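You operate a simulated robot arm through the tools that you are given. There is no shell and no other tool.

You are at the controls of a simulated two-armed robot. One attempt, no reset.

## Task
Put the white foam spacer on top of the pair of blocks. Then press the far jog button three times. Then put the folded red case on the flat yellow case. Then push the drawer six shut. Then take the purple sample book on the top of the pale table and put it away on the top of the cover trolley. Then put the yellow wiping block on the edged board. Then put the red feeder sucker on the top of the pale table away on the top of the cover trolley. Then fetch the orange pillow twenty and set it in the grey divided tray. Then pull the dust drawer open. Do these in the order given. Set down upright: folded red case, yellow wiping block, red feeder sucker.

It is judged by the outcome, as a careful person would: the job done as asked, and still so three seconds after it is handed in. It fails if anything else is knocked over, pushed out of place, dropped, spilled or broken. A push-on lid holds only when it is set on centred and level and pressed home; a screw cap is set on level and turned clockwise until tight.

## Robot
Two 7-joint arms with two-finger parallel grippers on one trunk, on a base that drives. Base frame: it is fixed to the floor where the robot stands at the start and does not move with it; the origin is under the middle of the robot, x ahead of it, y to its left, z up; the surface under the hand at the start is at about z = 886. Readings come in mm, rad, newtons and seconds.
The left shoulder is at the start at [20, 113, 1222], the right one opposite. With the tool pointing down near the work surface each hand reaches from about 240 to 600 mm from the robot's upright axis, wherever it stands, measured 20 degrees to its own side. Places, roughly: drawer six [-8000, 800, 600]; dust drawer [-9500, 3800, 500]; edged board (17x12x1 cm) [-13600, 1200, 900]; far jog button [-4600, 900, 1000]; flat yellow case (25x18x1 cm) [-15600, 2900, 900]; folded red case (16x4x12 cm) [-15800, 2200, 1000]; grey divided tray (40x20x9 cm) [-13600, 1900, 900]; orange pillow twenty [-12750, 4250, 1000]; pair of blocks (16x22x6 cm) [500, -2700, 900]; purple sample book [-13500, 1500, 1000]; red feeder sucker (4x4x5 cm) [-13600, 2300, 900]; top of the cover trolley [-12300, -1600, 700]; white foam spacer (3x16x11 cm) [600, 0, 900]; yellow wiping block (4x6x5 cm) [-13800, 1400, 900]. Payload 1.57 kg a hand.
Tool frame (each hand has its own): the origin (TCP) lies between the finger pads and is the grasp point; the fingertips stand 30 mm ahead of it; z points along the fingers, y is the line along which they close. Largest opening 80 mm; finger width 17, thickness 12; the body of the gripper, 40 by 82 mm, starts 80 mm behind the TCP.
Orientation is that of the tool frame in the base frame, as [roll, pitch, yaw] about the fixed x, y, z axes, in that order (R = Rz(yaw) Ry(pitch) Rx(roll)). With the fingers straight down and closing along the base's y, the tool's x points along the base's -x, its y along +y and its z along -z.

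## Interface
- The arms move only by the tool jog_arm. It takes "left_series", "right_series" or both (then of equal length, played together; a hand with none holds still); each is a list of rows, each a list of 7 numbers: the gripper command, from -1 (shut) to 1 (fully open), values between in proportion, then the shift along the tool's x, y, z in units of 25 mm (1.0 is 25 mm), then the turn, a rotation vector about the tool's x, y, z in units of 4 degrees (1.0 is 4 degrees). In form: [[hand, dx, dy, dz, rx, ry, rz], ...]. A call has 1 to 20 rows; each row shifts and turns the commanded pose from where the row before left it, along the tool's axes as they then stand. A call with a number of a shift or a turn outside -1 to 1 is refused whole. Each row takes 0.2 s and may step no farther than 50 mm and 0.15 rad from the row before; otherwise, or with a gripper value out of range, the whole call is refused. A pose out of reach is approached as far as the arm can. The call stops where the force on the tool passes 40 N (or 10 N more than at its start, if that is more) or the arm is blocked; 0.2 s more then pass. The fingers move at their own pace (about 45 mm/s each) and stop on an object; they squeeze with about 21 N. The grip force told is the motor's: it shows also when the fingers shut on nothing. Time passes only in rows, and 0.2 s behind the last, so rows that do not move let the fingers close. The reply holds the time, the measured pose of the TCP, the force on the tool along the base axes, the opening and the grip force, in the units named above and with some noise, with the torque about the TCP (base axes, N m) and any sound that the robot's microphone picked up, and new pictures: "views" is both (left out), scene, wrist or none (wrist: the cameras of the hands that moved).
- Cameras (640 x 400 px; columns grow to the right, rows downward): "scene" is now at [105.9, -14, 1359.9]; the picture's right is [-0.08, -1.00, 0.00], its down [-0.52, 0.04, -0.86] and it looks along [0.85, -0.07, -0.52] (base axes); focal length 261 px, centre (320, 200). "left" rides on the left gripper at [72, 7, -122] in its tool frame; the picture's right is [-0.09, 1.00, 0.00], its down [-0.84, -0.08, -0.54] and it looks along [-0.54, -0.05, 0.84] (tool axes); focal length 238 px, centre (320, 200). "right" rides on the right gripper at [72, -7, -122] in its tool frame; the picture's right is [0.09, 1.00, 0.00], its down [-0.84, 0.08, -0.54] and it looks along [-0.54, 0.05, 0.84] (tool axes); focal length 238 px, centre (320, 200).
- move_column(by): slides the trunk up (or, below 0, down) by that many mm; the arms and the scene camera ride with it, the base frame stays. It gives what a move gives, with no picture.
- roll_base(legs): drives the robot by 1 to 6 legs, each [ahead, left, turn to the left] in mm, mm and rad, along the robot's own axes; the way and the turn of a leg run together, so that a leg with both is an arc; at most 1500 mm and 3.142 rad a leg. The arms and the cameras ride along, it lands a little off, and it stops where it bumps. It gives what a move gives, and a new picture of the scene camera.
- aim_head(pan, tilt): turns the head with the scene camera to pan (to the left, within 1.396 rad either way) and tilt (down, from -0.506 to 1.204), counted from straight ahead of the robot. It gives what a move gives, and a new picture of the scene camera.
- measure_at(camera, pixels): for up to 12 pixels [column, row] of the newest picture of that camera ("zoom" is the newest enlarged one), the place [x, y, z] in the base frame of the surface seen there, good to about 2 mm, but the place of the scene camera against the robot may be out by one fixed shift of up to 18 mm in any direction. The clock stands still meanwhile.
- inspect(camera, box): a new picture of the part [left, top, right, bottom] of that camera's present view, enlarged. The clock stands still meanwhile.
- finish_job(): hands the job in; it is judged then, once.

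Unless the task says otherwise, let go and move clear before handing in.

The tools are called after ">>>" by a JSON object that holds its "api" and its "payload". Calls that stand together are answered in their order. jog_arm: Moves the arms, as the interface text tells. Its arguments: {"type":"object","properties":{"left_series":{"type":"array"},"right_series":{"type":"array"},"views":{"type":"string","enum":["both","scene","wrist","none"]}},"required":[]} The other tools are called the same way: move_column (by) slides the trunk up or down; roll_base (legs) drives the base; aim_head (pan, tilt) turns the head that bears the scene camera; measure_at (camera, pixels) gives the place of the surface under pixels of a picture; inspect (camera, box) takes an enlarged picture of a part of a camera's view; finish_job () hands the job in.

At the start:

```text
clock: 0.0
left_eef_pos: [483.1, 210.8, 1134.2]
left_tool_rot: [3.14, 0.0, -3.14]
left_force: [-0.2, 0.5, 0.5]
left_ft_torque: [0.01, -0.01, -0.01]
left_grip_width: 80.1
left_grasp_force: 0.1
right_eef_pos: [436.9, -148.3, 1154.6]
right_tool_rot: [-3.142, 0.0, 3.141]
right_force: [0.9, -0.8, -0.6]
right_ft_torque: [0.0, 0.0, 0.0]
right_grip_width: 79.8
right_grasp_force: 0.0
trunk travel left (down, up): [-275.0, 295.0]
robot x, y, heading: [-2.6, 0.3, -0.002]
head pan, tilt: [-0.082, 0.545]
```

scene: 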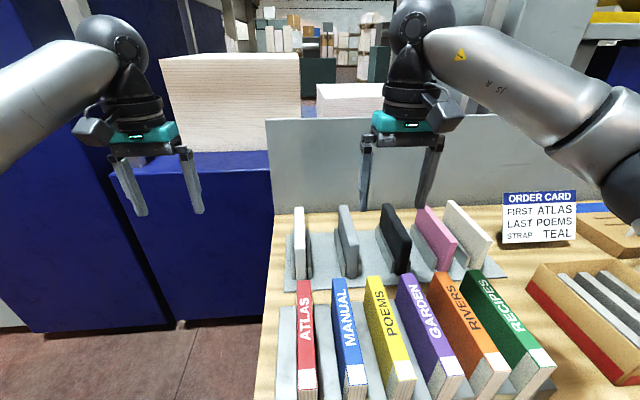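
right: 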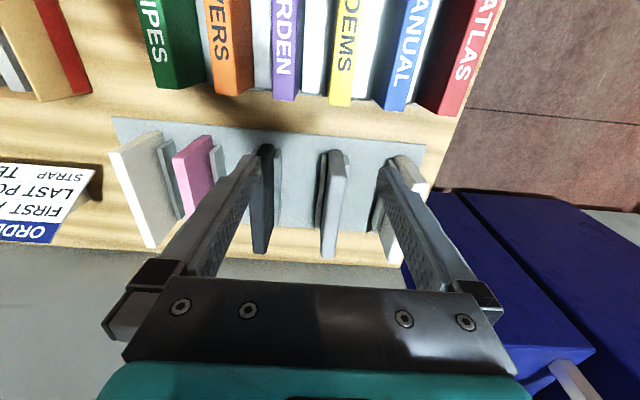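
left: 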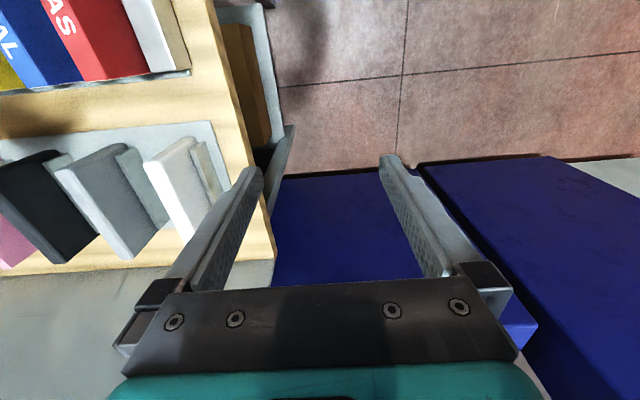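

The scene picture shows a rack with several upright slabs: white ones at (300,240) and (467,235), and others between them. I'll measure them and take an enlarged view before choosing the foam spacer.

>>> {"api": "inspect", "payload": {"camera": "scene", "box": [260, 180, 520, 342]}}

>>> {"api": "measure_at", "payload": {"camera": "scene", "pixels": [[299, 210], [300, 270], [347, 210], [393, 210], [432, 212], [460, 208], [485, 235], [468, 258], [285, 225], [320, 390], [540, 215], [340, 150]]}}

```text
2.46 times, centred on (390, 261) of scene
```

zoom: 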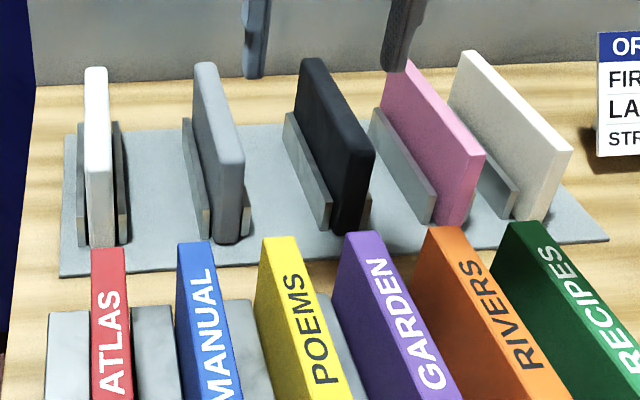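

```text
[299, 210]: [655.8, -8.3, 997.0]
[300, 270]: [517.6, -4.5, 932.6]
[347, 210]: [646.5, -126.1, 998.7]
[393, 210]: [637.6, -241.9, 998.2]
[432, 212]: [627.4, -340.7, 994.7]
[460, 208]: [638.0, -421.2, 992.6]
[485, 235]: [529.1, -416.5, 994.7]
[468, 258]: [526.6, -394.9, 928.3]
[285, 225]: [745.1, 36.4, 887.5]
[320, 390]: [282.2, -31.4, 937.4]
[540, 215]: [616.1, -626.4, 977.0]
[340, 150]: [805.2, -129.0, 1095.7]
```

>>> {"api": "measure_at", "payload": {"camera": "left", "pixels": [[160, 150], [190, 245], [170, 170], [150, 40], [230, 180], [215, 165], [260, 225], [250, 40]]}}

>>> {"api": "measure_at", "payload": {"camera": "right", "pixels": [[420, 190], [400, 245], [330, 240], [345, 180], [410, 165]]}}

>>> {"api": "aim_head", "payload": {"pan": 0.0, "tilt": 1.1}}

```text
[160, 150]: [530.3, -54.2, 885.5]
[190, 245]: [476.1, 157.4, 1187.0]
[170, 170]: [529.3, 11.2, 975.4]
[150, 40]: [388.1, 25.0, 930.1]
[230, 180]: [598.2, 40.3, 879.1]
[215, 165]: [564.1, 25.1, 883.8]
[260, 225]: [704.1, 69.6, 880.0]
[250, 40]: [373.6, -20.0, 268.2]
```

```text
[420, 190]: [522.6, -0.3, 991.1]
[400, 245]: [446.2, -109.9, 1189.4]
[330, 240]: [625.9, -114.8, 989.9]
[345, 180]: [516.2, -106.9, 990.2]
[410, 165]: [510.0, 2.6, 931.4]
```

```text
clock: 1.0
left_eef_pos: [483.0, 210.0, 1134.6]
left_tool_rot: [-3.14, 0.0, -3.138]
left_force: [-0.8, -0.5, -0.2]
left_ft_torque: [0.02, 0.0, -0.02]
left_grip_width: 79.9
left_grasp_force: 0.0
right_eef_pos: [437.4, -147.1, 1154.1]
right_tool_rot: [3.141, 0.0, -3.141]
right_force: [0.5, -0.2, -0.3]
right_ft_torque: [0.0, 0.02, -0.01]
right_grip_width: 80.1
right_grasp_force: 0.2
trunk travel left (down, up): [-275.0, 295.0]
robot x, y, heading: [-2.6, 0.8, 0.004]
head pan, tilt: [0.0, 1.1]
```

scene: 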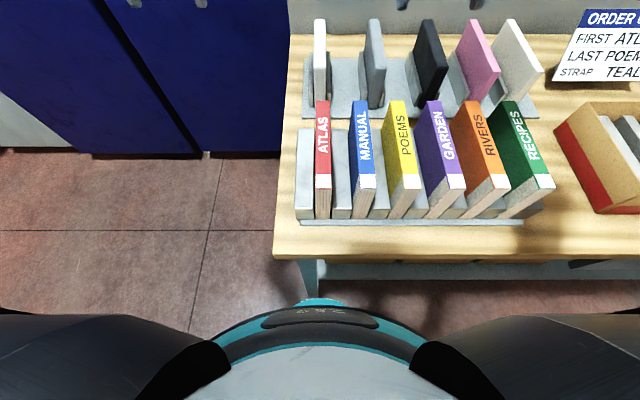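

>>> {"api": "measure_at", "payload": {"camera": "scene", "pixels": [[400, 255], [318, 300], [320, 35], [318, 95], [310, 268], [420, 240], [400, 268]]}}

>>> {"api": "aim_head", "payload": {"pan": -1.2, "tilt": 0.5}}

```text
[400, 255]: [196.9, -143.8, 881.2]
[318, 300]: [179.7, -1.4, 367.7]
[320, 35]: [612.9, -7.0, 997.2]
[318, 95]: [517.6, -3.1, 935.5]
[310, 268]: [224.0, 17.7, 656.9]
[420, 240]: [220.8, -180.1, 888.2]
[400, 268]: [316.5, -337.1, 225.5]
```

```text
clock: 2.4
left_eef_pos: [483.2, 210.5, 1135.2]
left_tool_rot: [3.14, 0.0, -3.141]
left_force: [0.3, 0.2, -0.3]
left_ft_torque: [0.01, 0.0, 0.0]
left_grip_width: 79.8
left_grasp_force: 0.1
right_eef_pos: [438.4, -148.5, 1154.8]
right_tool_rot: [3.141, 0.0, -3.141]
right_force: [0.1, -0.3, -1.4]
right_ft_torque: [-0.03, 0.01, -0.02]
right_grip_width: 80.0
right_grasp_force: 0.0
trunk travel left (down, up): [-275.0, 295.0]
robot x, y, heading: [0.8, 2.6, 0.001]
head pan, tilt: [-1.201, 0.499]
```

scene: 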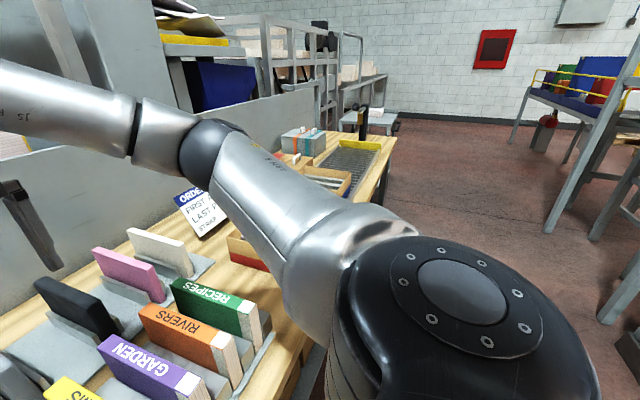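

The left hand sits 215 mm to the left of the foam slab (y≈-1, x≈510–665, top z≈991), and the floor on the right is clear. I'll slide the base right so the left hand comes over it.

>>> {"api": "roll_base", "payload": {"legs": [[0, -208, 0]]}}

>>> {"api": "aim_head", "payload": {"pan": 0.25, "tilt": 0.75}}

>>> {"api": "jog_arm", "payload": {"left_series": [[0, 0, 0, 0, 0, 0, 0]]}}

```text
clock: 4.0
left_eef_pos: [483.7, 4.8, 1135.4]
left_tool_rot: [-3.14, 0.0, 3.14]
left_force: [-0.2, 0.3, 0.3]
left_ft_torque: [0.03, 0.0, 0.0]
left_grip_width: 80.0
left_grasp_force: 0.1
right_eef_pos: [437.4, -354.2, 1154.4]
right_tool_rot: [3.141, 0.001, 3.138]
right_force: [0.1, 0.1, 0.1]
right_ft_torque: [0.02, -0.01, 0.03]
right_grip_width: 80.0
right_grasp_force: 0.0
trunk travel left (down, up): [-275.0, 295.0]
robot x, y, heading: [1.1, -203.3, -0.002]
head pan, tilt: [-1.201, 0.499]
```

scene: 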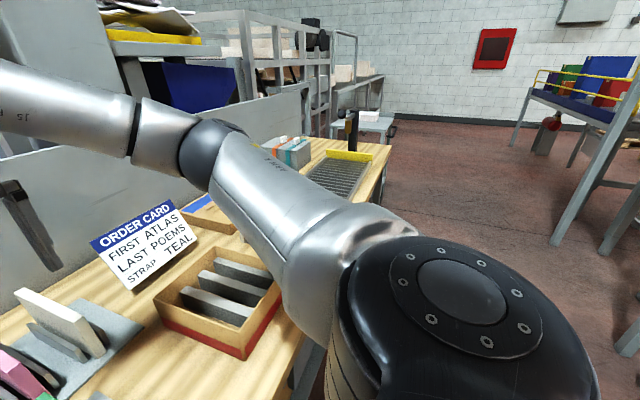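

```text
clock: 5.6
left_eef_pos: [483.2, 5.1, 1135.8]
left_tool_rot: [-3.141, 0.001, 3.14]
left_force: [0.3, -0.5, 0.9]
left_ft_torque: [-0.02, 0.0, 0.01]
left_grip_width: 80.2
left_grasp_force: 0.0
right_eef_pos: [437.3, -353.6, 1154.9]
right_tool_rot: [-3.141, 0.002, 3.138]
right_force: [-0.1, 0.4, 0.2]
right_ft_torque: [0.02, 0.0, 0.02]
right_grip_width: 80.1
right_grasp_force: 0.1
trunk travel left (down, up): [-275.0, 295.0]
robot x, y, heading: [3.5, -202.0, -0.003]
head pan, tilt: [0.25, 0.75]
```

scene: 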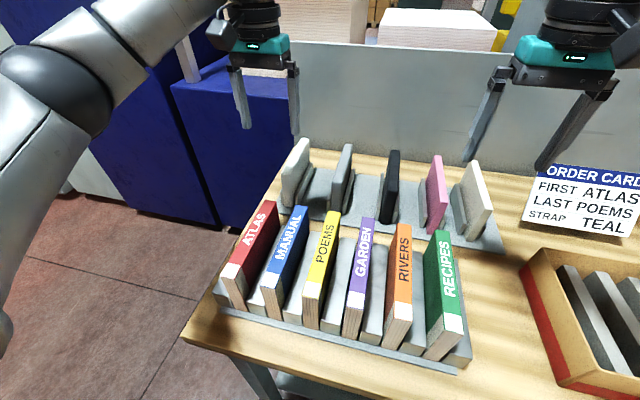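

```text
clock: 6.0
left_eef_pos: [483.2, 5.4, 1135.0]
left_tool_rot: [-3.14, 0.001, 3.14]
left_force: [0.0, 0.0, -0.1]
left_ft_torque: [0.0, -0.02, 0.0]
left_grip_width: 46.2
left_grasp_force: 0.4
right_eef_pos: [436.9, -354.7, 1153.6]
right_tool_rot: [3.141, 0.0, 3.139]
right_force: [-0.3, 0.0, -0.5]
right_ft_torque: [0.0, -0.02, -0.01]
right_grip_width: 80.1
right_grasp_force: 0.0
trunk travel left (down, up): [-275.0, 295.0]
robot x, y, heading: [-0.9, -204.4, -0.001]
head pan, tilt: [0.25, 0.75]
```

scene: 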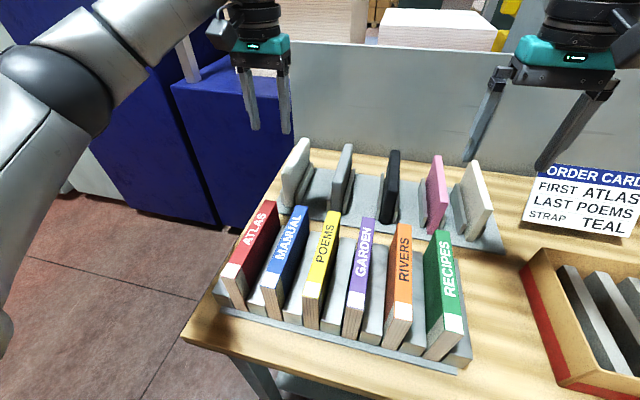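
left: 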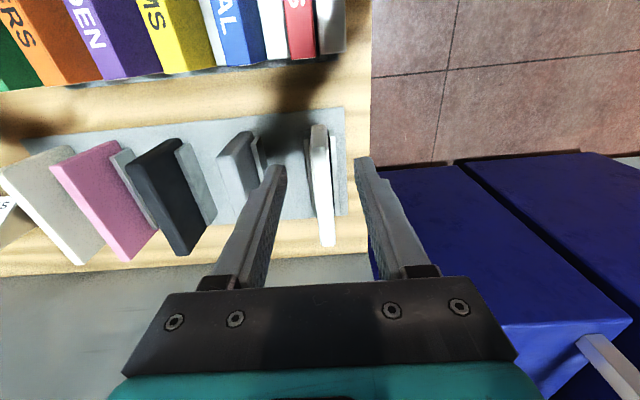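

>>> {"api": "inspect", "payload": {"camera": "left", "box": [270, 110, 380, 260]}}

>>> {"api": "measure_at", "payload": {"camera": "left", "pixels": [[320, 127], [325, 135], [326, 160], [327, 200], [328, 240], [313, 135], [316, 200], [320, 240], [308, 180], [338, 180], [336, 140], [332, 225]]}}

```text
2.67 times, centred on (325, 185) of left
```

zoom: 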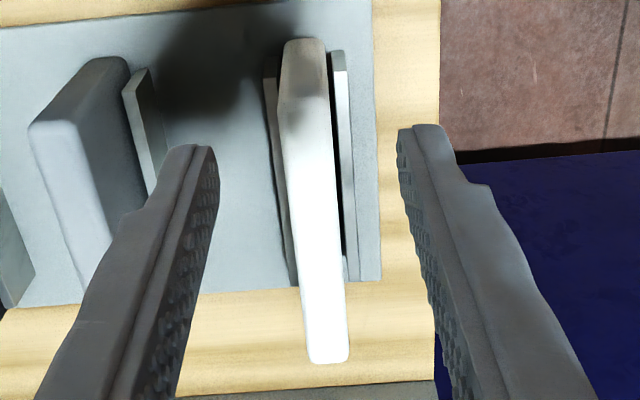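

```text
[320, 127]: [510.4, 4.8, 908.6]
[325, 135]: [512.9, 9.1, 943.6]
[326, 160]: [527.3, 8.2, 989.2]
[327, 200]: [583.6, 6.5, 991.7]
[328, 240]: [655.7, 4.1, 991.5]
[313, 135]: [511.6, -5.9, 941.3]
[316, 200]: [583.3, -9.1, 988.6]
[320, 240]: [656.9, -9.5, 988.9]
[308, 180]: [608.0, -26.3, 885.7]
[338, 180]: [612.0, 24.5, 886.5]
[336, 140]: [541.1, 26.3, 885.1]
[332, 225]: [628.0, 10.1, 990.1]
```

>>> {"api": "measure_at", "payload": {"camera": "zoom", "pixels": [[338, 60], [342, 90], [345, 70], [348, 200], [270, 90], [283, 200], [292, 270], [350, 270], [345, 150]]}}

```text
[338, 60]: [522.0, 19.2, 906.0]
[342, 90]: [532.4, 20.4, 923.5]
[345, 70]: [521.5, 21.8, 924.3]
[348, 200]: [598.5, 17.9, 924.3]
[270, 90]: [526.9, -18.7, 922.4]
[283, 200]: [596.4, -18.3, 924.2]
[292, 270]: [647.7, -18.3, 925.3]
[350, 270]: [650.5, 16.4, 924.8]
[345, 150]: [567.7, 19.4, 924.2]
```

The slab's centre is at (588, 0), its top is z≈991, and the side slats stop at z≈925. I'll bring the left hand over it and down to TCP z≈967.

>>> {"api": "jog_arm", "payload": {"left_series": [[0.6, -1, -0.2, 0, 0, 0, 0], [0.6, -1, 0, 0, 0, 0, 0], [0.6, -1, 0, 0, 0, 0, 0], [0.6, -1, 0, 0, 0, 0, 0], [0.6, 0, 0, 1, 0, 0, 0], [0.6, 0, 0, 1, 0, 0, 0], [0.6, 0, 0, 1, 0, 0, 0]]}}

```text
clock: 7.6
left_eef_pos: [577.7, 7.1, 1059.2]
left_tool_rot: [3.142, -0.001, 3.137]
left_force: [0.7, 0.3, -0.3]
left_ft_torque: [0.01, -0.02, -0.03]
left_grip_width: 63.9
left_grasp_force: 0.1
left hand out of reach, approached as far as the arm can: row 4, 5, 6
right_eef_pos: [437.9, -355.2, 1155.1]
right_tool_rot: [3.14, 0.001, 3.139]
right_force: [0.2, -0.2, -0.6]
right_ft_torque: [0.0, 0.04, 0.0]
right_grip_width: 79.8
right_grasp_force: 0.1
trunk travel left (down, up): [-275.0, 295.0]
robot x, y, heading: [-4.4, -205.1, -0.008]
head pan, tilt: [0.25, 0.75]
```

scene: 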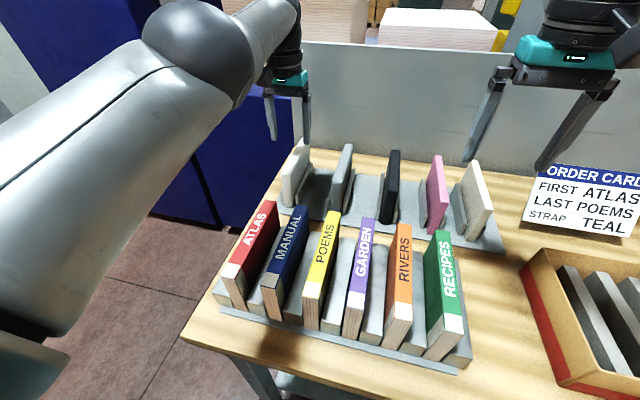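
left: 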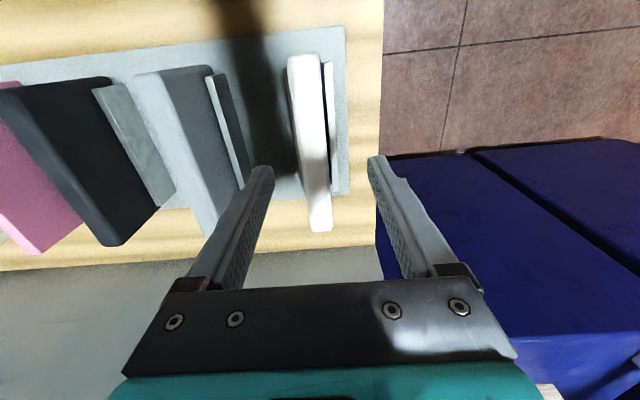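

The hand is at x=578, y=7, above the slab. I'll correct y and lower to z≈967.

>>> {"api": "jog_arm", "payload": {"left_series": [[0.6, 0, -0.25, 1, 0, 0, 0], [0.6, 0, 0, 1, 0, 0, 0], [0.6, 0, 0, 0.7, 0, 0, 0]], "views": "wrist"}}

```text
clock: 8.4
left_eef_pos: [580.7, 0.8, 990.8]
left_tool_rot: [3.141, 0.0, 3.138]
left_force: [0.3, 0.6, -0.2]
left_ft_torque: [-0.01, -0.02, 0.02]
left_grip_width: 64.1
left_grasp_force: 0.2
left hand out of reach, approached as far as the arm can: row 1
right_eef_pos: [436.9, -354.1, 1153.0]
right_tool_rot: [-3.14, 0.002, 3.137]
right_force: [-0.5, -0.2, 0.5]
right_ft_torque: [-0.02, 0.02, 0.02]
right_grip_width: 80.1
right_grasp_force: 0.1
trunk travel left (down, up): [-275.0, 295.0]
robot x, y, heading: [-2.3, -204.4, -0.008]
head pan, tilt: [0.25, 0.75]
```

left: 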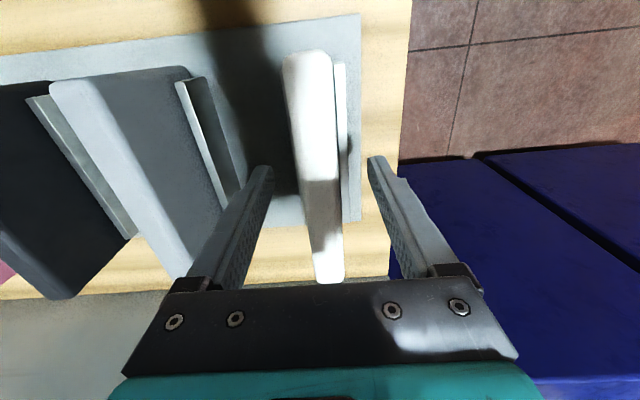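

>>> {"api": "jog_arm", "payload": {"left_series": [[0.6, 0, 0, 0.95, 0, 0, 0], [-1, 0, 0, 0, 0, 0, 0], [-1, 0, 0, 0, 0, 0, 0], [-1, 0, 0, 0, 0, 0, 0], [-1, 0, 0, 0, 0, 0, 0], [-1, 0, 0, 0, 0, 0, 0]], "views": "wrist"}}

```text
clock: 9.8
left_eef_pos: [579.9, -2.0, 968.3]
left_tool_rot: [-3.141, 0.0, 3.141]
left_force: [0.3, 0.0, -0.2]
left_ft_torque: [0.0, 0.0, -0.03]
left_grip_width: 23.1
left_grasp_force: 20.6
right_eef_pos: [436.5, -354.2, 1153.7]
right_tool_rot: [-3.141, 0.0, 3.138]
right_force: [0.2, -0.7, -0.2]
right_ft_torque: [-0.01, 0.03, 0.0]
right_grip_width: 80.1
right_grasp_force: 0.1
trunk travel left (down, up): [-275.0, 295.0]
robot x, y, heading: [-2.1, -202.0, -0.002]
head pan, tilt: [0.25, 0.75]
```

left: 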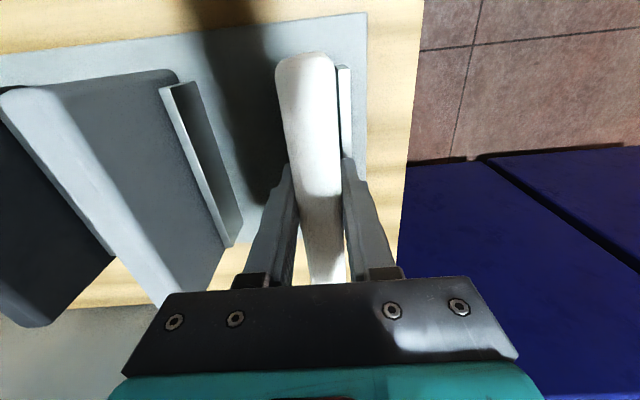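

The gripper stopped on the slab at 23 mm with 20.6 N. I'll lift it straight up, then pull it back.

>>> {"api": "jog_arm", "payload": {"left_series": [[-1, 0, 0, -1, 0, 0, 0], [-1, 0, 0, -1, 0, 0, 0], [-1, 0, 0, -1, 0, 0, 0], [-1, 0, 0, -1, 0, 0, 0], [-1, 0.4, 0, -1, 0, 0, 0], [-1, 0.5, 0, -1, 0, 0, 0], [-1, 1, 0, -1, 0, 0, 0], [-1, 1, 0, -1, 0, 0, 0], [-1, 1, 0, 0, 0, 0, 0], [-1, 1, 0, 0, 0, 0, 0]]}}

>>> {"api": "aim_head", "payload": {"pan": -1.39, "tilt": 0.3}}

```text
clock: 12.0
left_eef_pos: [549.6, 3.2, 1190.4]
left_tool_rot: [3.141, -0.001, 3.138]
left_force: [-0.8, -0.8, -0.8]
left_ft_torque: [-0.01, -0.01, -0.01]
left_grip_width: 23.3
left_grasp_force: 21.4
left hand out of reach, approached as far as the arm can: row 5, 6, 7, 8, 9, 10
right_eef_pos: [438.1, -353.0, 1154.9]
right_tool_rot: [-3.141, -0.001, 3.137]
right_force: [-0.6, -1.0, 0.1]
right_ft_torque: [0.02, 0.0, 0.03]
right_grip_width: 80.1
right_grasp_force: 0.1
trunk travel left (down, up): [-275.0, 295.0]
robot x, y, heading: [0.8, -204.7, -0.006]
head pan, tilt: [0.25, 0.75]
```

scene: 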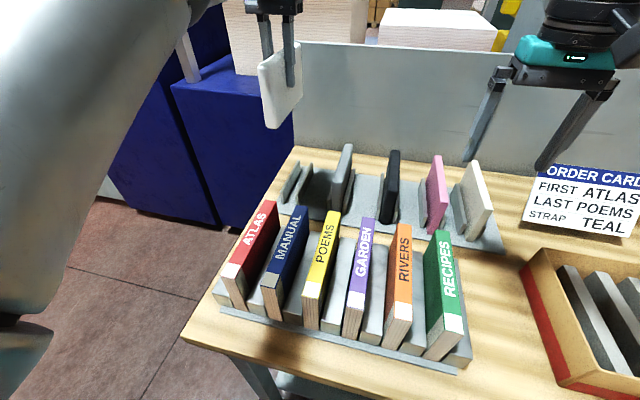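
left: 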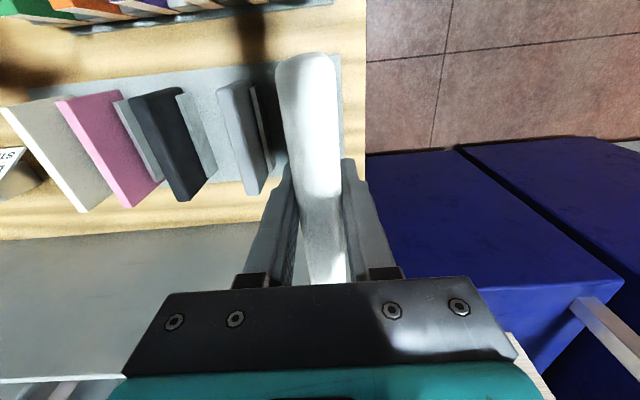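

```text
clock: 13.7
left_eef_pos: [550.6, 3.2, 1190.8]
left_tool_rot: [-3.141, -0.002, 3.141]
left_force: [0.4, 0.0, 0.0]
left_ft_torque: [0.0, 0.0, 0.02]
left_grip_width: 23.4
left_grasp_force: 21.0
right_eef_pos: [437.4, -353.6, 1154.8]
right_tool_rot: [-3.141, 0.0, 3.138]
right_force: [0.0, 0.6, 0.3]
right_ft_torque: [0.0, 0.0, -0.02]
right_grip_width: 79.9
right_grasp_force: 0.1
trunk travel left (down, up): [-275.0, 295.0]
robot x, y, heading: [0.9, -204.7, -0.005]
head pan, tilt: [-1.389, 0.3]
```

scene: 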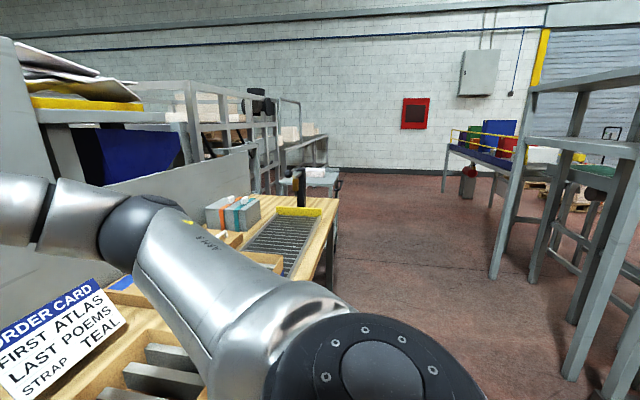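

>>> {"api": "jog_arm", "payload": {"left_series": [[-1, 1, 0, 0, 0, 0, 0], [-1, 1, 0, 0, 0, 0, 0], [-1, 1, 0, 0, 0, 0, 0], [-1, 1, 0, 0, 0, 0, 0], [-1, 1, 0, 0, 0, 0, 0]], "views": "none"}}

>>> {"api": "inspect", "payload": {"camera": "scene", "box": [180, 90, 400, 228]}}

>>> {"api": "measure_at", "payload": {"camera": "scene", "pixels": [[314, 172], [338, 183], [325, 180], [285, 130], [335, 230], [333, 290], [355, 260], [496, 270], [575, 375], [470, 185], [415, 250], [300, 188]]}}

```text
clock: 14.8
left_eef_pos: [540.4, 8.1, 1220.6]
left_tool_rot: [-3.141, 0.0, 3.14]
left_force: [0.2, 0.4, -0.9]
left_ft_torque: [-0.02, 0.0, 0.02]
left_grip_width: 23.2
left_grasp_force: 20.7
left hand out of reach, approached as far as the arm can: row 1, 2, 3, 4, 5
right_eef_pos: [438.7, -353.8, 1155.3]
right_tool_rot: [3.14, 0.0, 3.138]
right_force: [0.2, 0.5, -0.2]
right_ft_torque: [-0.01, 0.03, -0.02]
right_grip_width: 80.1
right_grasp_force: 0.1
trunk travel left (down, up): [-275.0, 295.0]
robot x, y, heading: [-2.9, -205.1, 0.001]
head pan, tilt: [-1.389, 0.3]
```

```text
2.90 times, centred on (290, 159) of scene
```

zoom: 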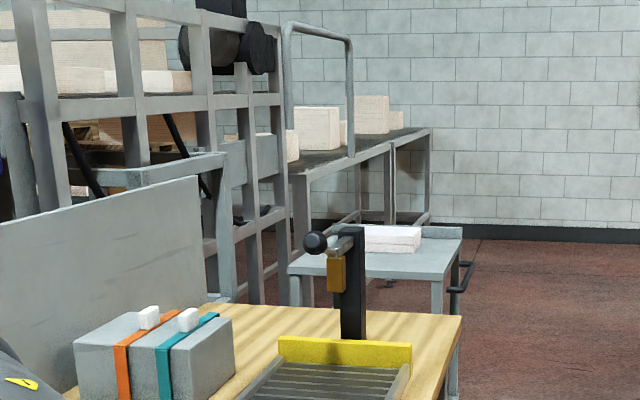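

```text
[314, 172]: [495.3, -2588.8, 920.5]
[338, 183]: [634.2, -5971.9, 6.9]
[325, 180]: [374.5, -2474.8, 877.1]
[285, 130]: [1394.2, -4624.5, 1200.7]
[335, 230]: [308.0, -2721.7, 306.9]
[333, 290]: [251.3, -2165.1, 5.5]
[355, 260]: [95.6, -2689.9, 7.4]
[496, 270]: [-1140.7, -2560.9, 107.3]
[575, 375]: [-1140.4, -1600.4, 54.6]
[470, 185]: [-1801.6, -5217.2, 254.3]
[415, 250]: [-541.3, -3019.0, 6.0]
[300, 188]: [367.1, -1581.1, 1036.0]
```

The left arm is near a reach limit at this height (z=1220). I'll lower it while retracting and check how it responds.

>>> {"api": "jog_arm", "payload": {"left_series": [[-1, 0.5, 0, 1, 0, 0, 0], [-1, 0.5, 0, 1, 0, 0, 0]], "views": "none"}}

```text
clock: 15.4
left_eef_pos: [551.8, 11.4, 1183.4]
left_tool_rot: [-3.141, -0.001, 3.14]
left_force: [-0.8, -0.4, -0.7]
left_ft_torque: [-0.02, 0.0, -0.01]
left_grip_width: 23.2
left_grasp_force: 20.9
left hand out of reach, approached as far as the arm can: row 1, 2
right_eef_pos: [437.6, -354.3, 1153.9]
right_tool_rot: [3.142, -0.001, 3.139]
right_force: [0.4, 0.2, -0.2]
right_ft_torque: [-0.02, -0.03, 0.0]
right_grip_width: 79.7
right_grasp_force: 0.1
trunk travel left (down, up): [-275.0, 295.0]
robot x, y, heading: [-3.6, -204.8, -0.006]
head pan, tilt: [-1.389, 0.3]
```

>>> {"api": "jog_arm", "payload": {"left_series": [[-1, 0, 0, 1, 0, 0, 0], [-1, 0, 0, 1, 0, 0, 0], [-1, 0, 0, 1, 0, 0, 0]], "views": "none"}}

>>> {"api": "measure_at", "payload": {"camera": "left", "pixels": [[150, 10], [200, 5], [100, 10]]}}

```text
clock: 16.2
left_eef_pos: [571.5, 12.7, 1113.2]
left_tool_rot: [-3.142, -0.004, 3.14]
left_force: [0.1, 0.1, -0.3]
left_ft_torque: [0.01, 0.01, -0.01]
left_grip_width: 23.0
left_grasp_force: 21.0
left hand out of reach, approached as far as the arm can: row 1, 2, 3
right_eef_pos: [437.2, -352.9, 1154.5]
right_tool_rot: [3.141, 0.0, 3.139]
right_force: [-0.3, 0.0, 0.1]
right_ft_torque: [-0.01, 0.01, 0.02]
right_grip_width: 80.0
right_grasp_force: 0.1
trunk travel left (down, up): [-275.0, 295.0]
robot x, y, heading: [-1.8, -202.5, 0.0]
head pan, tilt: [-1.389, 0.3]
```

```text
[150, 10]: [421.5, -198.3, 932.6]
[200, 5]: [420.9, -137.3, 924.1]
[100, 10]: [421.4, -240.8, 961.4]
```

>>> {"api": "jog_arm", "payload": {"left_series": [[-1, 1, 0, 0.3, 0, 0, 0], [-1, 1, 0, 0.3, 0, 0, 0], [-1, 1, 0, 0, 0, 0, 0]], "views": "none"}}

```text
clock: 17.1
left_eef_pos: [570.0, 15.8, 1113.0]
left_tool_rot: [3.141, -0.002, 3.141]
left_force: [-0.5, 0.4, -0.6]
left_ft_torque: [0.02, -0.01, 0.02]
left_grip_width: 23.2
left_grasp_force: 21.0
left hand out of reach, approached as far as the arm can: row 1, 2, 3
right_eef_pos: [436.4, -355.0, 1155.5]
right_tool_rot: [-3.14, 0.0, 3.139]
right_force: [0.1, 0.1, 0.0]
right_ft_torque: [-0.02, -0.03, -0.01]
right_grip_width: 79.8
right_grasp_force: 0.2
trunk travel left (down, up): [-275.0, 295.0]
robot x, y, heading: [0.7, -205.6, -0.004]
head pan, tilt: [-1.389, 0.3]
```

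Pulling inward doesn't work while the arm is stretched out. I'll go back down to z≈1015, where it was inside its reach, with the slab still above the slats. From there I can retract.

>>> {"api": "jog_arm", "payload": {"left_series": [[-1, 0, -0.3, 1, 0, 0, 0], [-1, 0, -0.3, 1, 0, 0, 0], [-1, 0, 0, 1, 0, 0, 0], [-1, 0, 0, 0.8, 0, 0, 0], [-1, 0.5, 0, 0, 0, 0, 0], [-1, 0.5, 0, 0, 0, 0, 0]], "views": "none"}}

```text
clock: 18.4
left_eef_pos: [580.1, 0.9, 1018.9]
left_tool_rot: [3.142, -0.003, 3.14]
left_force: [-0.7, -0.7, 0.0]
left_ft_torque: [0.0, 0.0, 0.02]
left_grip_width: 23.2
left_grasp_force: 20.9
left hand out of reach, approached as far as the arm can: row 1, 2, 5, 6
right_eef_pos: [438.3, -354.0, 1153.8]
right_tool_rot: [-3.141, 0.0, 3.139]
right_force: [0.6, 0.1, 0.2]
right_ft_torque: [-0.02, -0.04, 0.0]
right_grip_width: 80.1
right_grasp_force: 0.0
trunk travel left (down, up): [-275.0, 295.0]
robot x, y, heading: [-1.0, -203.7, -0.003]
head pan, tilt: [-1.389, 0.3]
```

Inward motion along the reach sphere is singular, but a sideways chord toward the shoulder line should bend the elbow. I'll shift 50 mm to the right at this height, still clear of the grey slab (its near face is at y≈-98), then pull back.

>>> {"api": "jog_arm", "payload": {"left_series": [[-1, 0, -1, 0, 0, 0, 0], [-1, 0, -1, 0, 0, 0, 0], [-1, 1, 0, 0, 0, 0, 0], [-1, 1, 0, 0, 0, 0, 0]], "views": "none"}}

```text
clock: 19.4
left_eef_pos: [579.7, -47.7, 1020.6]
left_tool_rot: [3.141, -0.001, 3.141]
left_force: [-0.3, 0.4, -0.3]
left_ft_torque: [0.03, -0.02, 0.0]
left_grip_width: 23.1
left_grasp_force: 20.8
left hand out of reach, approached as far as the arm can: row 3, 4
right_eef_pos: [436.2, -354.5, 1154.3]
right_tool_rot: [-3.141, -0.001, 3.138]
right_force: [-0.3, -0.6, 0.0]
right_ft_torque: [0.04, 0.0, 0.0]
right_grip_width: 79.9
right_grasp_force: 0.0
trunk travel left (down, up): [-275.0, 295.0]
robot x, y, heading: [-0.4, -201.0, -0.001]
head pan, tilt: [-1.389, 0.3]
```

>>> {"api": "jog_arm", "payload": {"left_series": [[-1, 0.2, 0, 0, 0, 0, 0], [-1, 0, 0, 0, 0, 0, 1], [-1, 0, 0, 0, 0, 0, -1], [-1, 0, 0, 0, 0, 1, 0], [-1, 0, 0, 0, 0, -1, 0], [-1, 0, 0, 0, 1, 0, 0], [-1, 0, 0, 0, -1, 0, 0], [-1, 0, 0, -1, 0, 0, 0], [-1, 0, 0, 1, 0, 0, 0]], "views": "none"}}

```text
clock: 21.4
left_eef_pos: [582.2, -48.0, 1020.5]
left_tool_rot: [3.141, -0.001, 3.14]
left_force: [-0.1, 0.1, -0.1]
left_ft_torque: [0.02, 0.01, 0.0]
left_grip_width: 23.1
left_grasp_force: 20.6
left hand out of reach, approached as far as the arm can: row 1, 4, 5
right_eef_pos: [437.2, -354.1, 1154.5]
right_tool_rot: [3.141, 0.001, 3.138]
right_force: [-0.7, 1.0, 0.8]
right_ft_torque: [0.02, 0.0, 0.01]
right_grip_width: 80.1
right_grasp_force: 0.0
trunk travel left (down, up): [-275.0, 295.0]
robot x, y, heading: [-1.9, -203.4, -0.004]
head pan, tilt: [-1.389, 0.3]
```

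>>> {"api": "aim_head", "payload": {"pan": 0.6, "tilt": 0.4}}

```text
clock: 23.4
left_eef_pos: [580.8, -49.3, 1021.4]
left_tool_rot: [3.14, 0.001, 3.14]
left_force: [0.1, -0.2, -0.2]
left_ft_torque: [-0.03, 0.0, 0.0]
left_grip_width: 23.1
left_grasp_force: 20.6
right_eef_pos: [437.0, -354.3, 1155.3]
right_tool_rot: [-3.141, -0.002, 3.138]
right_force: [-0.2, 0.2, -0.2]
right_ft_torque: [-0.02, 0.01, -0.03]
right_grip_width: 79.7
right_grasp_force: 0.2
trunk travel left (down, up): [-275.0, 295.0]
robot x, y, heading: [-1.6, -204.8, -0.002]
head pan, tilt: [0.6, 0.4]
```

scene: 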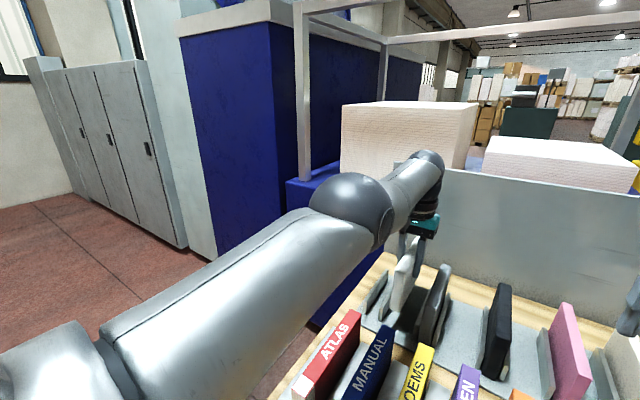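

>>> {"api": "jog_arm", "payload": {"left_series": [[-1, 0, 0, -1, 0, 0, 0], [-1, 0, 0, 0, 0, -1, 0], [-1, 0.4, 0, 0, 0, -1, 0], [-1, 0.4, 0, 0, 0, -1, 0], [-1, 0.4, 0, 0, 0, 0, 0]], "views": "none"}}

```text
clock: 24.6
left_eef_pos: [623.2, -51.4, 1046.7]
left_tool_rot: [-3.141, 0.209, 3.139]
left_force: [0.3, -1.1, -0.1]
left_ft_torque: [0.01, 0.0, 0.04]
left_grip_width: 23.2
left_grasp_force: 21.4
left hand out of reach, approached as far as the arm can: row 2, 3, 4, 5
right_eef_pos: [436.5, -354.1, 1153.9]
right_tool_rot: [3.141, 0.001, 3.138]
right_force: [-0.2, 0.4, -0.5]
right_ft_torque: [0.03, 0.03, 0.04]
right_grip_width: 80.0
right_grasp_force: 0.1
trunk travel left (down, up): [-275.0, 295.0]
robot x, y, heading: [1.7, -204.6, -0.006]
head pan, tilt: [0.6, 0.4]
```

>>> {"api": "jog_arm", "payload": {"left_series": [[-1, 0.5, 0, -1, 0, 1, 0], [-1, 0.5, 0, -1, 0, 1, 0], [-1, 0.5, 0, -1, 0, 1, 0], [-1, 0, 0, -0.5, 0, 0, 0], [-1, 0.8, -1, 0, 0, 0, 0], [-1, 0.8, -1, 0, 0, 0, 0], [-1, 0.8, -1, 0, 0, 0, 0], [-1, 0.8, -1, 0, 0, 0, 0]], "views": "scene"}}

```text
clock: 26.4
left_eef_pos: [548.3, -160.5, 1139.9]
left_tool_rot: [3.139, -0.003, 3.14]
left_force: [0.4, -0.4, 0.2]
left_ft_torque: [0.04, 0.02, 0.0]
left_grip_width: 23.0
left_grasp_force: 20.7
left hand out of reach, approached as far as the arm can: row 4, 5, 6, 7, 8
right_eef_pos: [437.2, -354.3, 1154.4]
right_tool_rot: [-3.141, 0.001, 3.138]
right_force: [-0.1, 0.2, 0.2]
right_ft_torque: [0.03, 0.0, 0.02]
right_grip_width: 80.2
right_grasp_force: 0.1
trunk travel left (down, up): [-275.0, 295.0]
robot x, y, heading: [0.2, -203.3, -0.003]
head pan, tilt: [0.6, 0.4]
```

scene: 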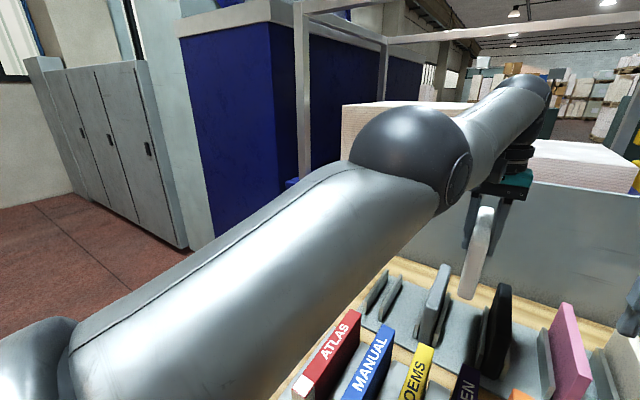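

The hand is now about 20 mm inside the reach sphere, so the elbow has bent. I'll keep pulling inward.

>>> {"api": "jog_arm", "payload": {"left_series": [[-1, 1, 0, 0, 0, 0, 0], [-1, 1, 0, 0, 0, 0, 0], [-1, 1, 0, 0, 0, 0, 0]], "views": "none"}}

```text
clock: 27.2
left_eef_pos: [540.9, -176.6, 1155.7]
left_tool_rot: [3.141, -0.004, 3.14]
left_force: [-0.2, 0.0, 0.6]
left_ft_torque: [0.0, 0.03, -0.03]
left_grip_width: 23.0
left_grasp_force: 20.8
left hand out of reach, approached as far as the arm can: row 1, 2, 3
right_eef_pos: [436.9, -353.8, 1154.7]
right_tool_rot: [-3.141, 0.0, 3.139]
right_force: [0.6, -0.3, -0.7]
right_ft_torque: [0.0, -0.02, 0.01]
right_grip_width: 80.1
right_grasp_force: 0.1
trunk travel left (down, up): [-275.0, 295.0]
robot x, y, heading: [1.7, -206.6, 0.001]
head pan, tilt: [0.6, 0.4]
```

All these poses fit a straight-arm sphere, so the elbow is singular. A yaw about the vertical should bend it through the redundancy, so I'll yaw 40° clockwise in the clear air here and then pull inward.

>>> {"api": "jog_arm", "payload": {"left_series": [[-1, 0, 0, 0, 0, 0, 1], [-1, 0, 0, 0, 0, 0, 1], [-1, 0, 0, 0, 0, 0, 1], [-1, 0, 0, 0, 0, 0, 1], [-1, 0, 0, 0, 0, 0, 1], [-1, 0, 0, 0, 0, 0, 1], [-1, 0, 0, 0, 0, 0, 1], [-1, 0, 0, 0, 0, 0, 1], [-1, 0, 0, 0, 0, 0, 1], [-1, 0, 0, 0, 0, 0, 1], [-1, 0.9, -0.38, 0.2, 0, 0, 0], [-1, 0.9, -0.38, 0.2, 0, 0, 0], [-1, 0.9, -0.38, 0.2, 0, 0, 0]], "views": "scene"}}

```text
clock: 30.0
left_eef_pos: [540.5, -176.8, 1154.2]
left_tool_rot: [3.141, -0.003, 2.442]
left_force: [-0.6, 0.4, 0.5]
left_ft_torque: [0.0, 0.01, -0.01]
left_grip_width: 23.1
left_grasp_force: 20.9
left hand out of reach, approached as far as the arm can: row 11, 12, 13
right_eef_pos: [437.1, -353.6, 1155.0]
right_tool_rot: [3.141, -0.001, 3.137]
right_force: [-0.4, 0.7, 0.3]
right_ft_torque: [-0.01, -0.01, -0.01]
right_grip_width: 80.0
right_grasp_force: 0.1
trunk travel left (down, up): [-275.0, 295.0]
robot x, y, heading: [-2.7, -206.8, 0.003]
head pan, tilt: [0.6, 0.4]
```

scene: 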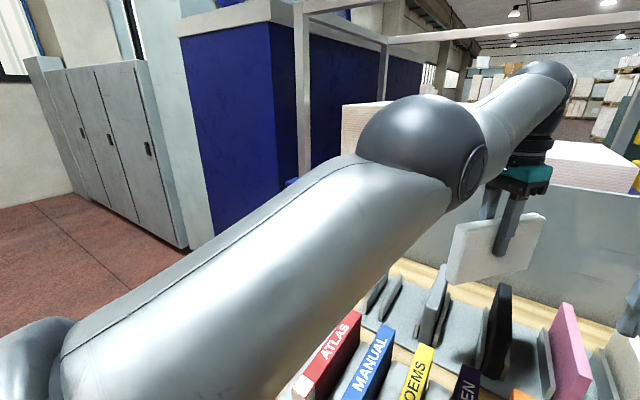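

>>> {"api": "jog_arm", "payload": {"left_series": [[-1, 0, 0, 0, 0, 0, -1], [-1, 0, 0, 0, 0, 0, -1], [-1, 0, 0, 0, 0, 0, -1], [-1, 0, 0, 0, 0, 0, -1], [-1, 0, 0, 0, 0, 0, -1], [-1, 0, 0, 0, 0, 0, -1], [-1, 0, 0, 0, 0, 0, -1], [-1, 0, 0, 0, 0, 0, -1], [-1, 0, 0, 0, 0, 0, -1], [-1, 0, 0, 0, 0, 0, -1]], "views": "none"}}

>>> {"api": "jog_arm", "payload": {"left_series": [[-1, 0, 0, 0, 0, -1, 0], [-1, 0, 0, 0, 0, -1, 0], [-1, 0, 0, 0, 0, -1, 0], [-1, 0, 0, 0, 0, -1, 0], [-1, 0, 0, 0, 0, -1, 0], [-1, 0, 0, 0, 0, -1, 0], [-1, 0, 0, 0, 0, -1, 0], [-1, 0.84, 0.28, -0.46, 0, 0, 0], [-1, 0.84, 0.28, -0.46, 0, 0, 0], [-1, 0.84, 0.28, -0.46, 0, 0, 0]], "views": "scene"}}

```text
clock: 32.2
left_eef_pos: [541.7, -178.1, 1155.5]
left_tool_rot: [-3.14, 0.0, 3.14]
left_force: [-0.8, 1.2, 1.1]
left_ft_torque: [0.04, 0.03, 0.05]
left_grip_width: 23.3
left_grasp_force: 20.6
right_eef_pos: [436.9, -353.1, 1154.0]
right_tool_rot: [3.141, 0.001, 3.137]
right_force: [0.1, -0.2, -0.2]
right_ft_torque: [-0.04, -0.01, 0.03]
right_grip_width: 79.6
right_grasp_force: 0.0
trunk travel left (down, up): [-275.0, 295.0]
robot x, y, heading: [-0.7, -201.3, 0.001]
head pan, tilt: [0.6, 0.4]
```

```text
clock: 34.4
left_eef_pos: [621.3, -209.8, 1203.1]
left_tool_rot: [-3.141, 0.487, 3.139]
left_force: [0.6, 0.3, 0.5]
left_ft_torque: [0.01, 0.02, -0.01]
left_grip_width: 23.1
left_grasp_force: 21.0
left hand out of reach, approached as far as the arm can: row 1, 2, 3, 4, 5, 6, 7, 8, 9, 10
right_eef_pos: [436.2, -353.8, 1154.7]
right_tool_rot: [-3.141, -0.001, 3.139]
right_force: [0.9, 0.1, 0.4]
right_ft_torque: [-0.03, 0.0, -0.01]
right_grip_width: 80.0
right_grasp_force: 0.0
trunk travel left (down, up): [-275.0, 295.0]
robot x, y, heading: [-0.5, -202.5, -0.002]
head pan, tilt: [0.6, 0.4]
```

scene: 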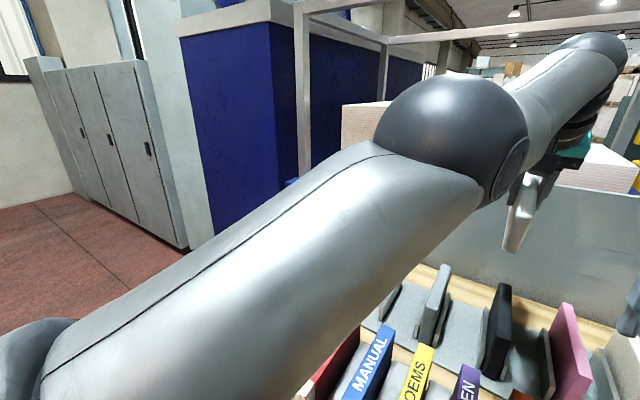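

>>> {"api": "jog_arm", "payload": {"left_series": [[-1, 0.5, 0, 0, 0, 1, 0], [-1, 0.5, 0, 0, 0, 1, 0], [-1, 0.5, 0, 0, 0, 1, 0], [-1, 0.5, 0, 0, 0, 1, 0], [-1, 0.5, 0, 0, 0, 1, 0], [-1, 0.5, 0, 0, 0, 1, 0], [-1, 0.5, 0, 0, 0, 1, 0], [-1, 0.5, 0, 0, 0, 1, 0], [-1, 0.5, 0, 0, 0, 1, 0], [-1, 0.5, 0, 0, 0, 1, 0], [-1, 0.5, 0, 0, 0, 1, 0], [-1, 0.5, 0, 0, 0, 1, 0], [-1, 0.5, 0, 0, 0, 1, 0], [-1, 0.5, 0, 0, 0, 1, 0]], "views": "scene"}}

```text
clock: 37.4
left_eef_pos: [499.1, -203.8, 1176.3]
left_tool_rot: [-3.139, -0.134, 3.138]
left_force: [0.2, 0.6, -0.9]
left_ft_torque: [-0.01, 0.01, 0.01]
left_grip_width: 23.4
left_grasp_force: 20.8
left hand out of reach, approached as far as the arm can: row 3, 5, 7, 9, 10, 11, 12, 13, 14
right_eef_pos: [437.0, -354.6, 1154.7]
right_tool_rot: [3.141, -0.001, 3.137]
right_force: [-0.3, 0.2, -0.2]
right_ft_torque: [-0.02, 0.0, -0.06]
right_grip_width: 80.0
right_grasp_force: 0.0
trunk travel left (down, up): [-275.0, 295.0]
robot x, y, heading: [0.6, -199.6, -0.0]
head pan, tilt: [0.6, 0.4]
```

scene: 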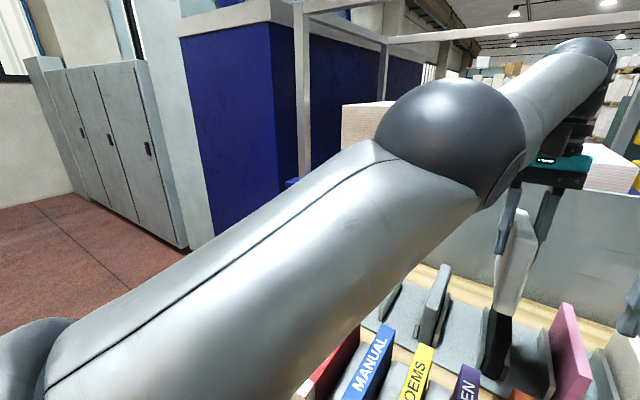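

>>> {"api": "jog_arm", "payload": {"left_series": [[-1, 0, 0, 0, 0, -1, 0], [-1, 0, 0, 0, 0, -1, 0], [-1, 0, 0, 0, 0, -1, 0], [-1, 0, 0, 0, 0, -1, 0], [-1, 0, 0, 0, 0, -1, 0], [-1, 0.93, 0.33, 0.09, 0, 0, 0], [-1, 0.93, 0.33, 0.09, 0, 0, 0], [-1, 0.93, 0.33, 0.09, 0, 0, 0], [-1, 0.93, 0.33, 0.09, 0, 0, 0], [-1, 0.93, 0.33, 0.09, 0, 0, 0], [-1, 0.93, 0.33, 0.09, 0, 0, 0], [-1, 0.93, 0.33, 0.09, 0, 0, 0], [-1, 0.93, 0.33, 0.09, 0, 0, 0]], "views": "none"}}

```text
clock: 40.2
left_eef_pos: [556.3, -226.9, 1196.6]
left_tool_rot: [-3.141, 0.214, 3.139]
left_force: [0.6, -0.1, 0.1]
left_ft_torque: [0.0, -0.01, 0.02]
left_grip_width: 23.1
left_grasp_force: 20.9
left hand out of reach, approached as far as the arm can: row 1, 2, 3, 4, 5, 6, 7, 8, 9, 10, 11, 12, 13
right_eef_pos: [435.8, -353.9, 1154.8]
right_tool_rot: [3.141, 0.0, 3.138]
right_force: [0.2, 0.8, 0.0]
right_ft_torque: [0.0, 0.0, 0.03]
right_grip_width: 79.8
right_grasp_force: 0.0
trunk travel left (down, up): [-275.0, 295.0]
robot x, y, heading: [1.0, -202.4, -0.004]
head pan, tilt: [0.6, 0.4]
```

>>> {"api": "aim_head", "payload": {"pan": 0.5, "tilt": 0.3}}

>>> {"api": "measure_at", "payload": {"camera": "scene", "pixels": [[450, 140], [500, 170], [480, 110], [400, 140], [580, 80], [560, 100], [200, 270], [300, 220], [100, 330], [20, 360], [520, 140], [600, 60]]}}

```text
clock: 40.9
left_eef_pos: [557.6, -227.4, 1197.6]
left_tool_rot: [-3.138, 0.214, 3.138]
left_force: [0.5, 0.1, -0.5]
left_ft_torque: [-0.01, 0.02, -0.01]
left_grip_width: 23.3
left_grasp_force: 21.5
right_eef_pos: [436.1, -355.0, 1154.3]
right_tool_rot: [3.141, 0.0, 3.138]
right_force: [-0.6, 0.0, 0.7]
right_ft_torque: [0.04, -0.01, 0.0]
right_grip_width: 80.1
right_grasp_force: 0.0
trunk travel left (down, up): [-275.0, 295.0]
robot x, y, heading: [-1.7, -202.0, -0.005]
head pan, tilt: [0.499, 0.3]
```

scene: 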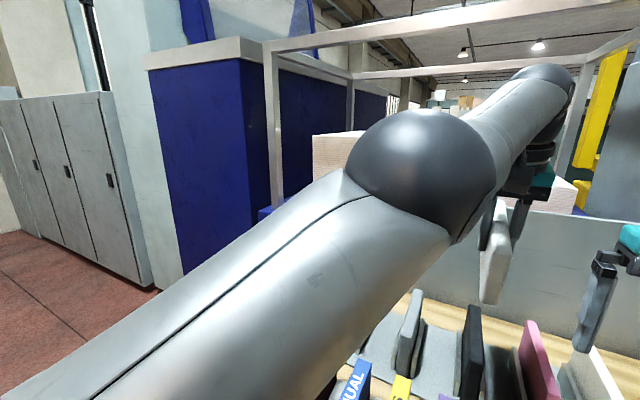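

```text
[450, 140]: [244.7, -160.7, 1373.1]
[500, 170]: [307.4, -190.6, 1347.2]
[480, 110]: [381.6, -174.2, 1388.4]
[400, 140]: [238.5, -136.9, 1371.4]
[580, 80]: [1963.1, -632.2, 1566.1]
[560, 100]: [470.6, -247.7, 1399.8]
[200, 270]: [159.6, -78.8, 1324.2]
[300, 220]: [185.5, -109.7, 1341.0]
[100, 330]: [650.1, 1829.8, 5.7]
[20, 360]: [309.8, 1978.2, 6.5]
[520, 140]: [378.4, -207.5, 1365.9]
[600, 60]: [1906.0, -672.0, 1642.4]
```

Measurements put the elbow above the shoulder–wrist line, near (285,-140,1345), so it has swung up from its natural outside position. I'll roll the tool to swing the elbow back outward while shifting left, then try pulling in.

>>> {"api": "jog_arm", "payload": {"left_series": [[-1, 0, 0.6, 0, 1, 0, 0], [-1, 0, 0.6, 0, 1, 0, 0], [-1, 0, 0.6, 0, 1, 0, 0], [-1, 0, 0.6, 0, 1, 0, 0], [-1, 0, 0.6, 0, 1, 0, 0], [-1, 0, 0.3, 0, 1, 0, 0], [-1, 0, 0.3, 0, 1, 0, 0], [-1, 0, 0, 0, 1, 0, 0], [-1, 1, 0, 0, 0, 0, 0], [-1, 1, 0, 0, 0, 0, 0], [-1, 1, 0, 0, 0, 0, 0]], "views": "scene"}}

```text
clock: 43.2
left_eef_pos: [598.7, -147.1, 1196.3]
left_tool_rot: [-2.582, 0.213, 3.138]
left_force: [0.3, -0.6, 0.6]
left_ft_torque: [0.01, 0.01, -0.01]
left_grip_width: 23.2
left_grasp_force: 20.7
left hand out of reach, approached as far as the arm can: row 1, 2, 3, 4, 5, 6, 9, 10, 11
right_eef_pos: [437.6, -353.6, 1155.1]
right_tool_rot: [3.14, 0.0, 3.138]
right_force: [0.9, -0.3, 0.2]
right_ft_torque: [-0.02, -0.01, 0.01]
right_grip_width: 79.8
right_grasp_force: 0.1
trunk travel left (down, up): [-275.0, 295.0]
robot x, y, heading: [-1.5, -203.3, 0.0]
head pan, tilt: [0.499, 0.3]
```

scene: 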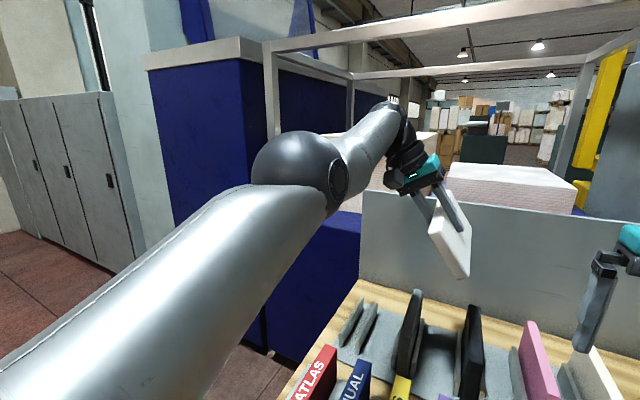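

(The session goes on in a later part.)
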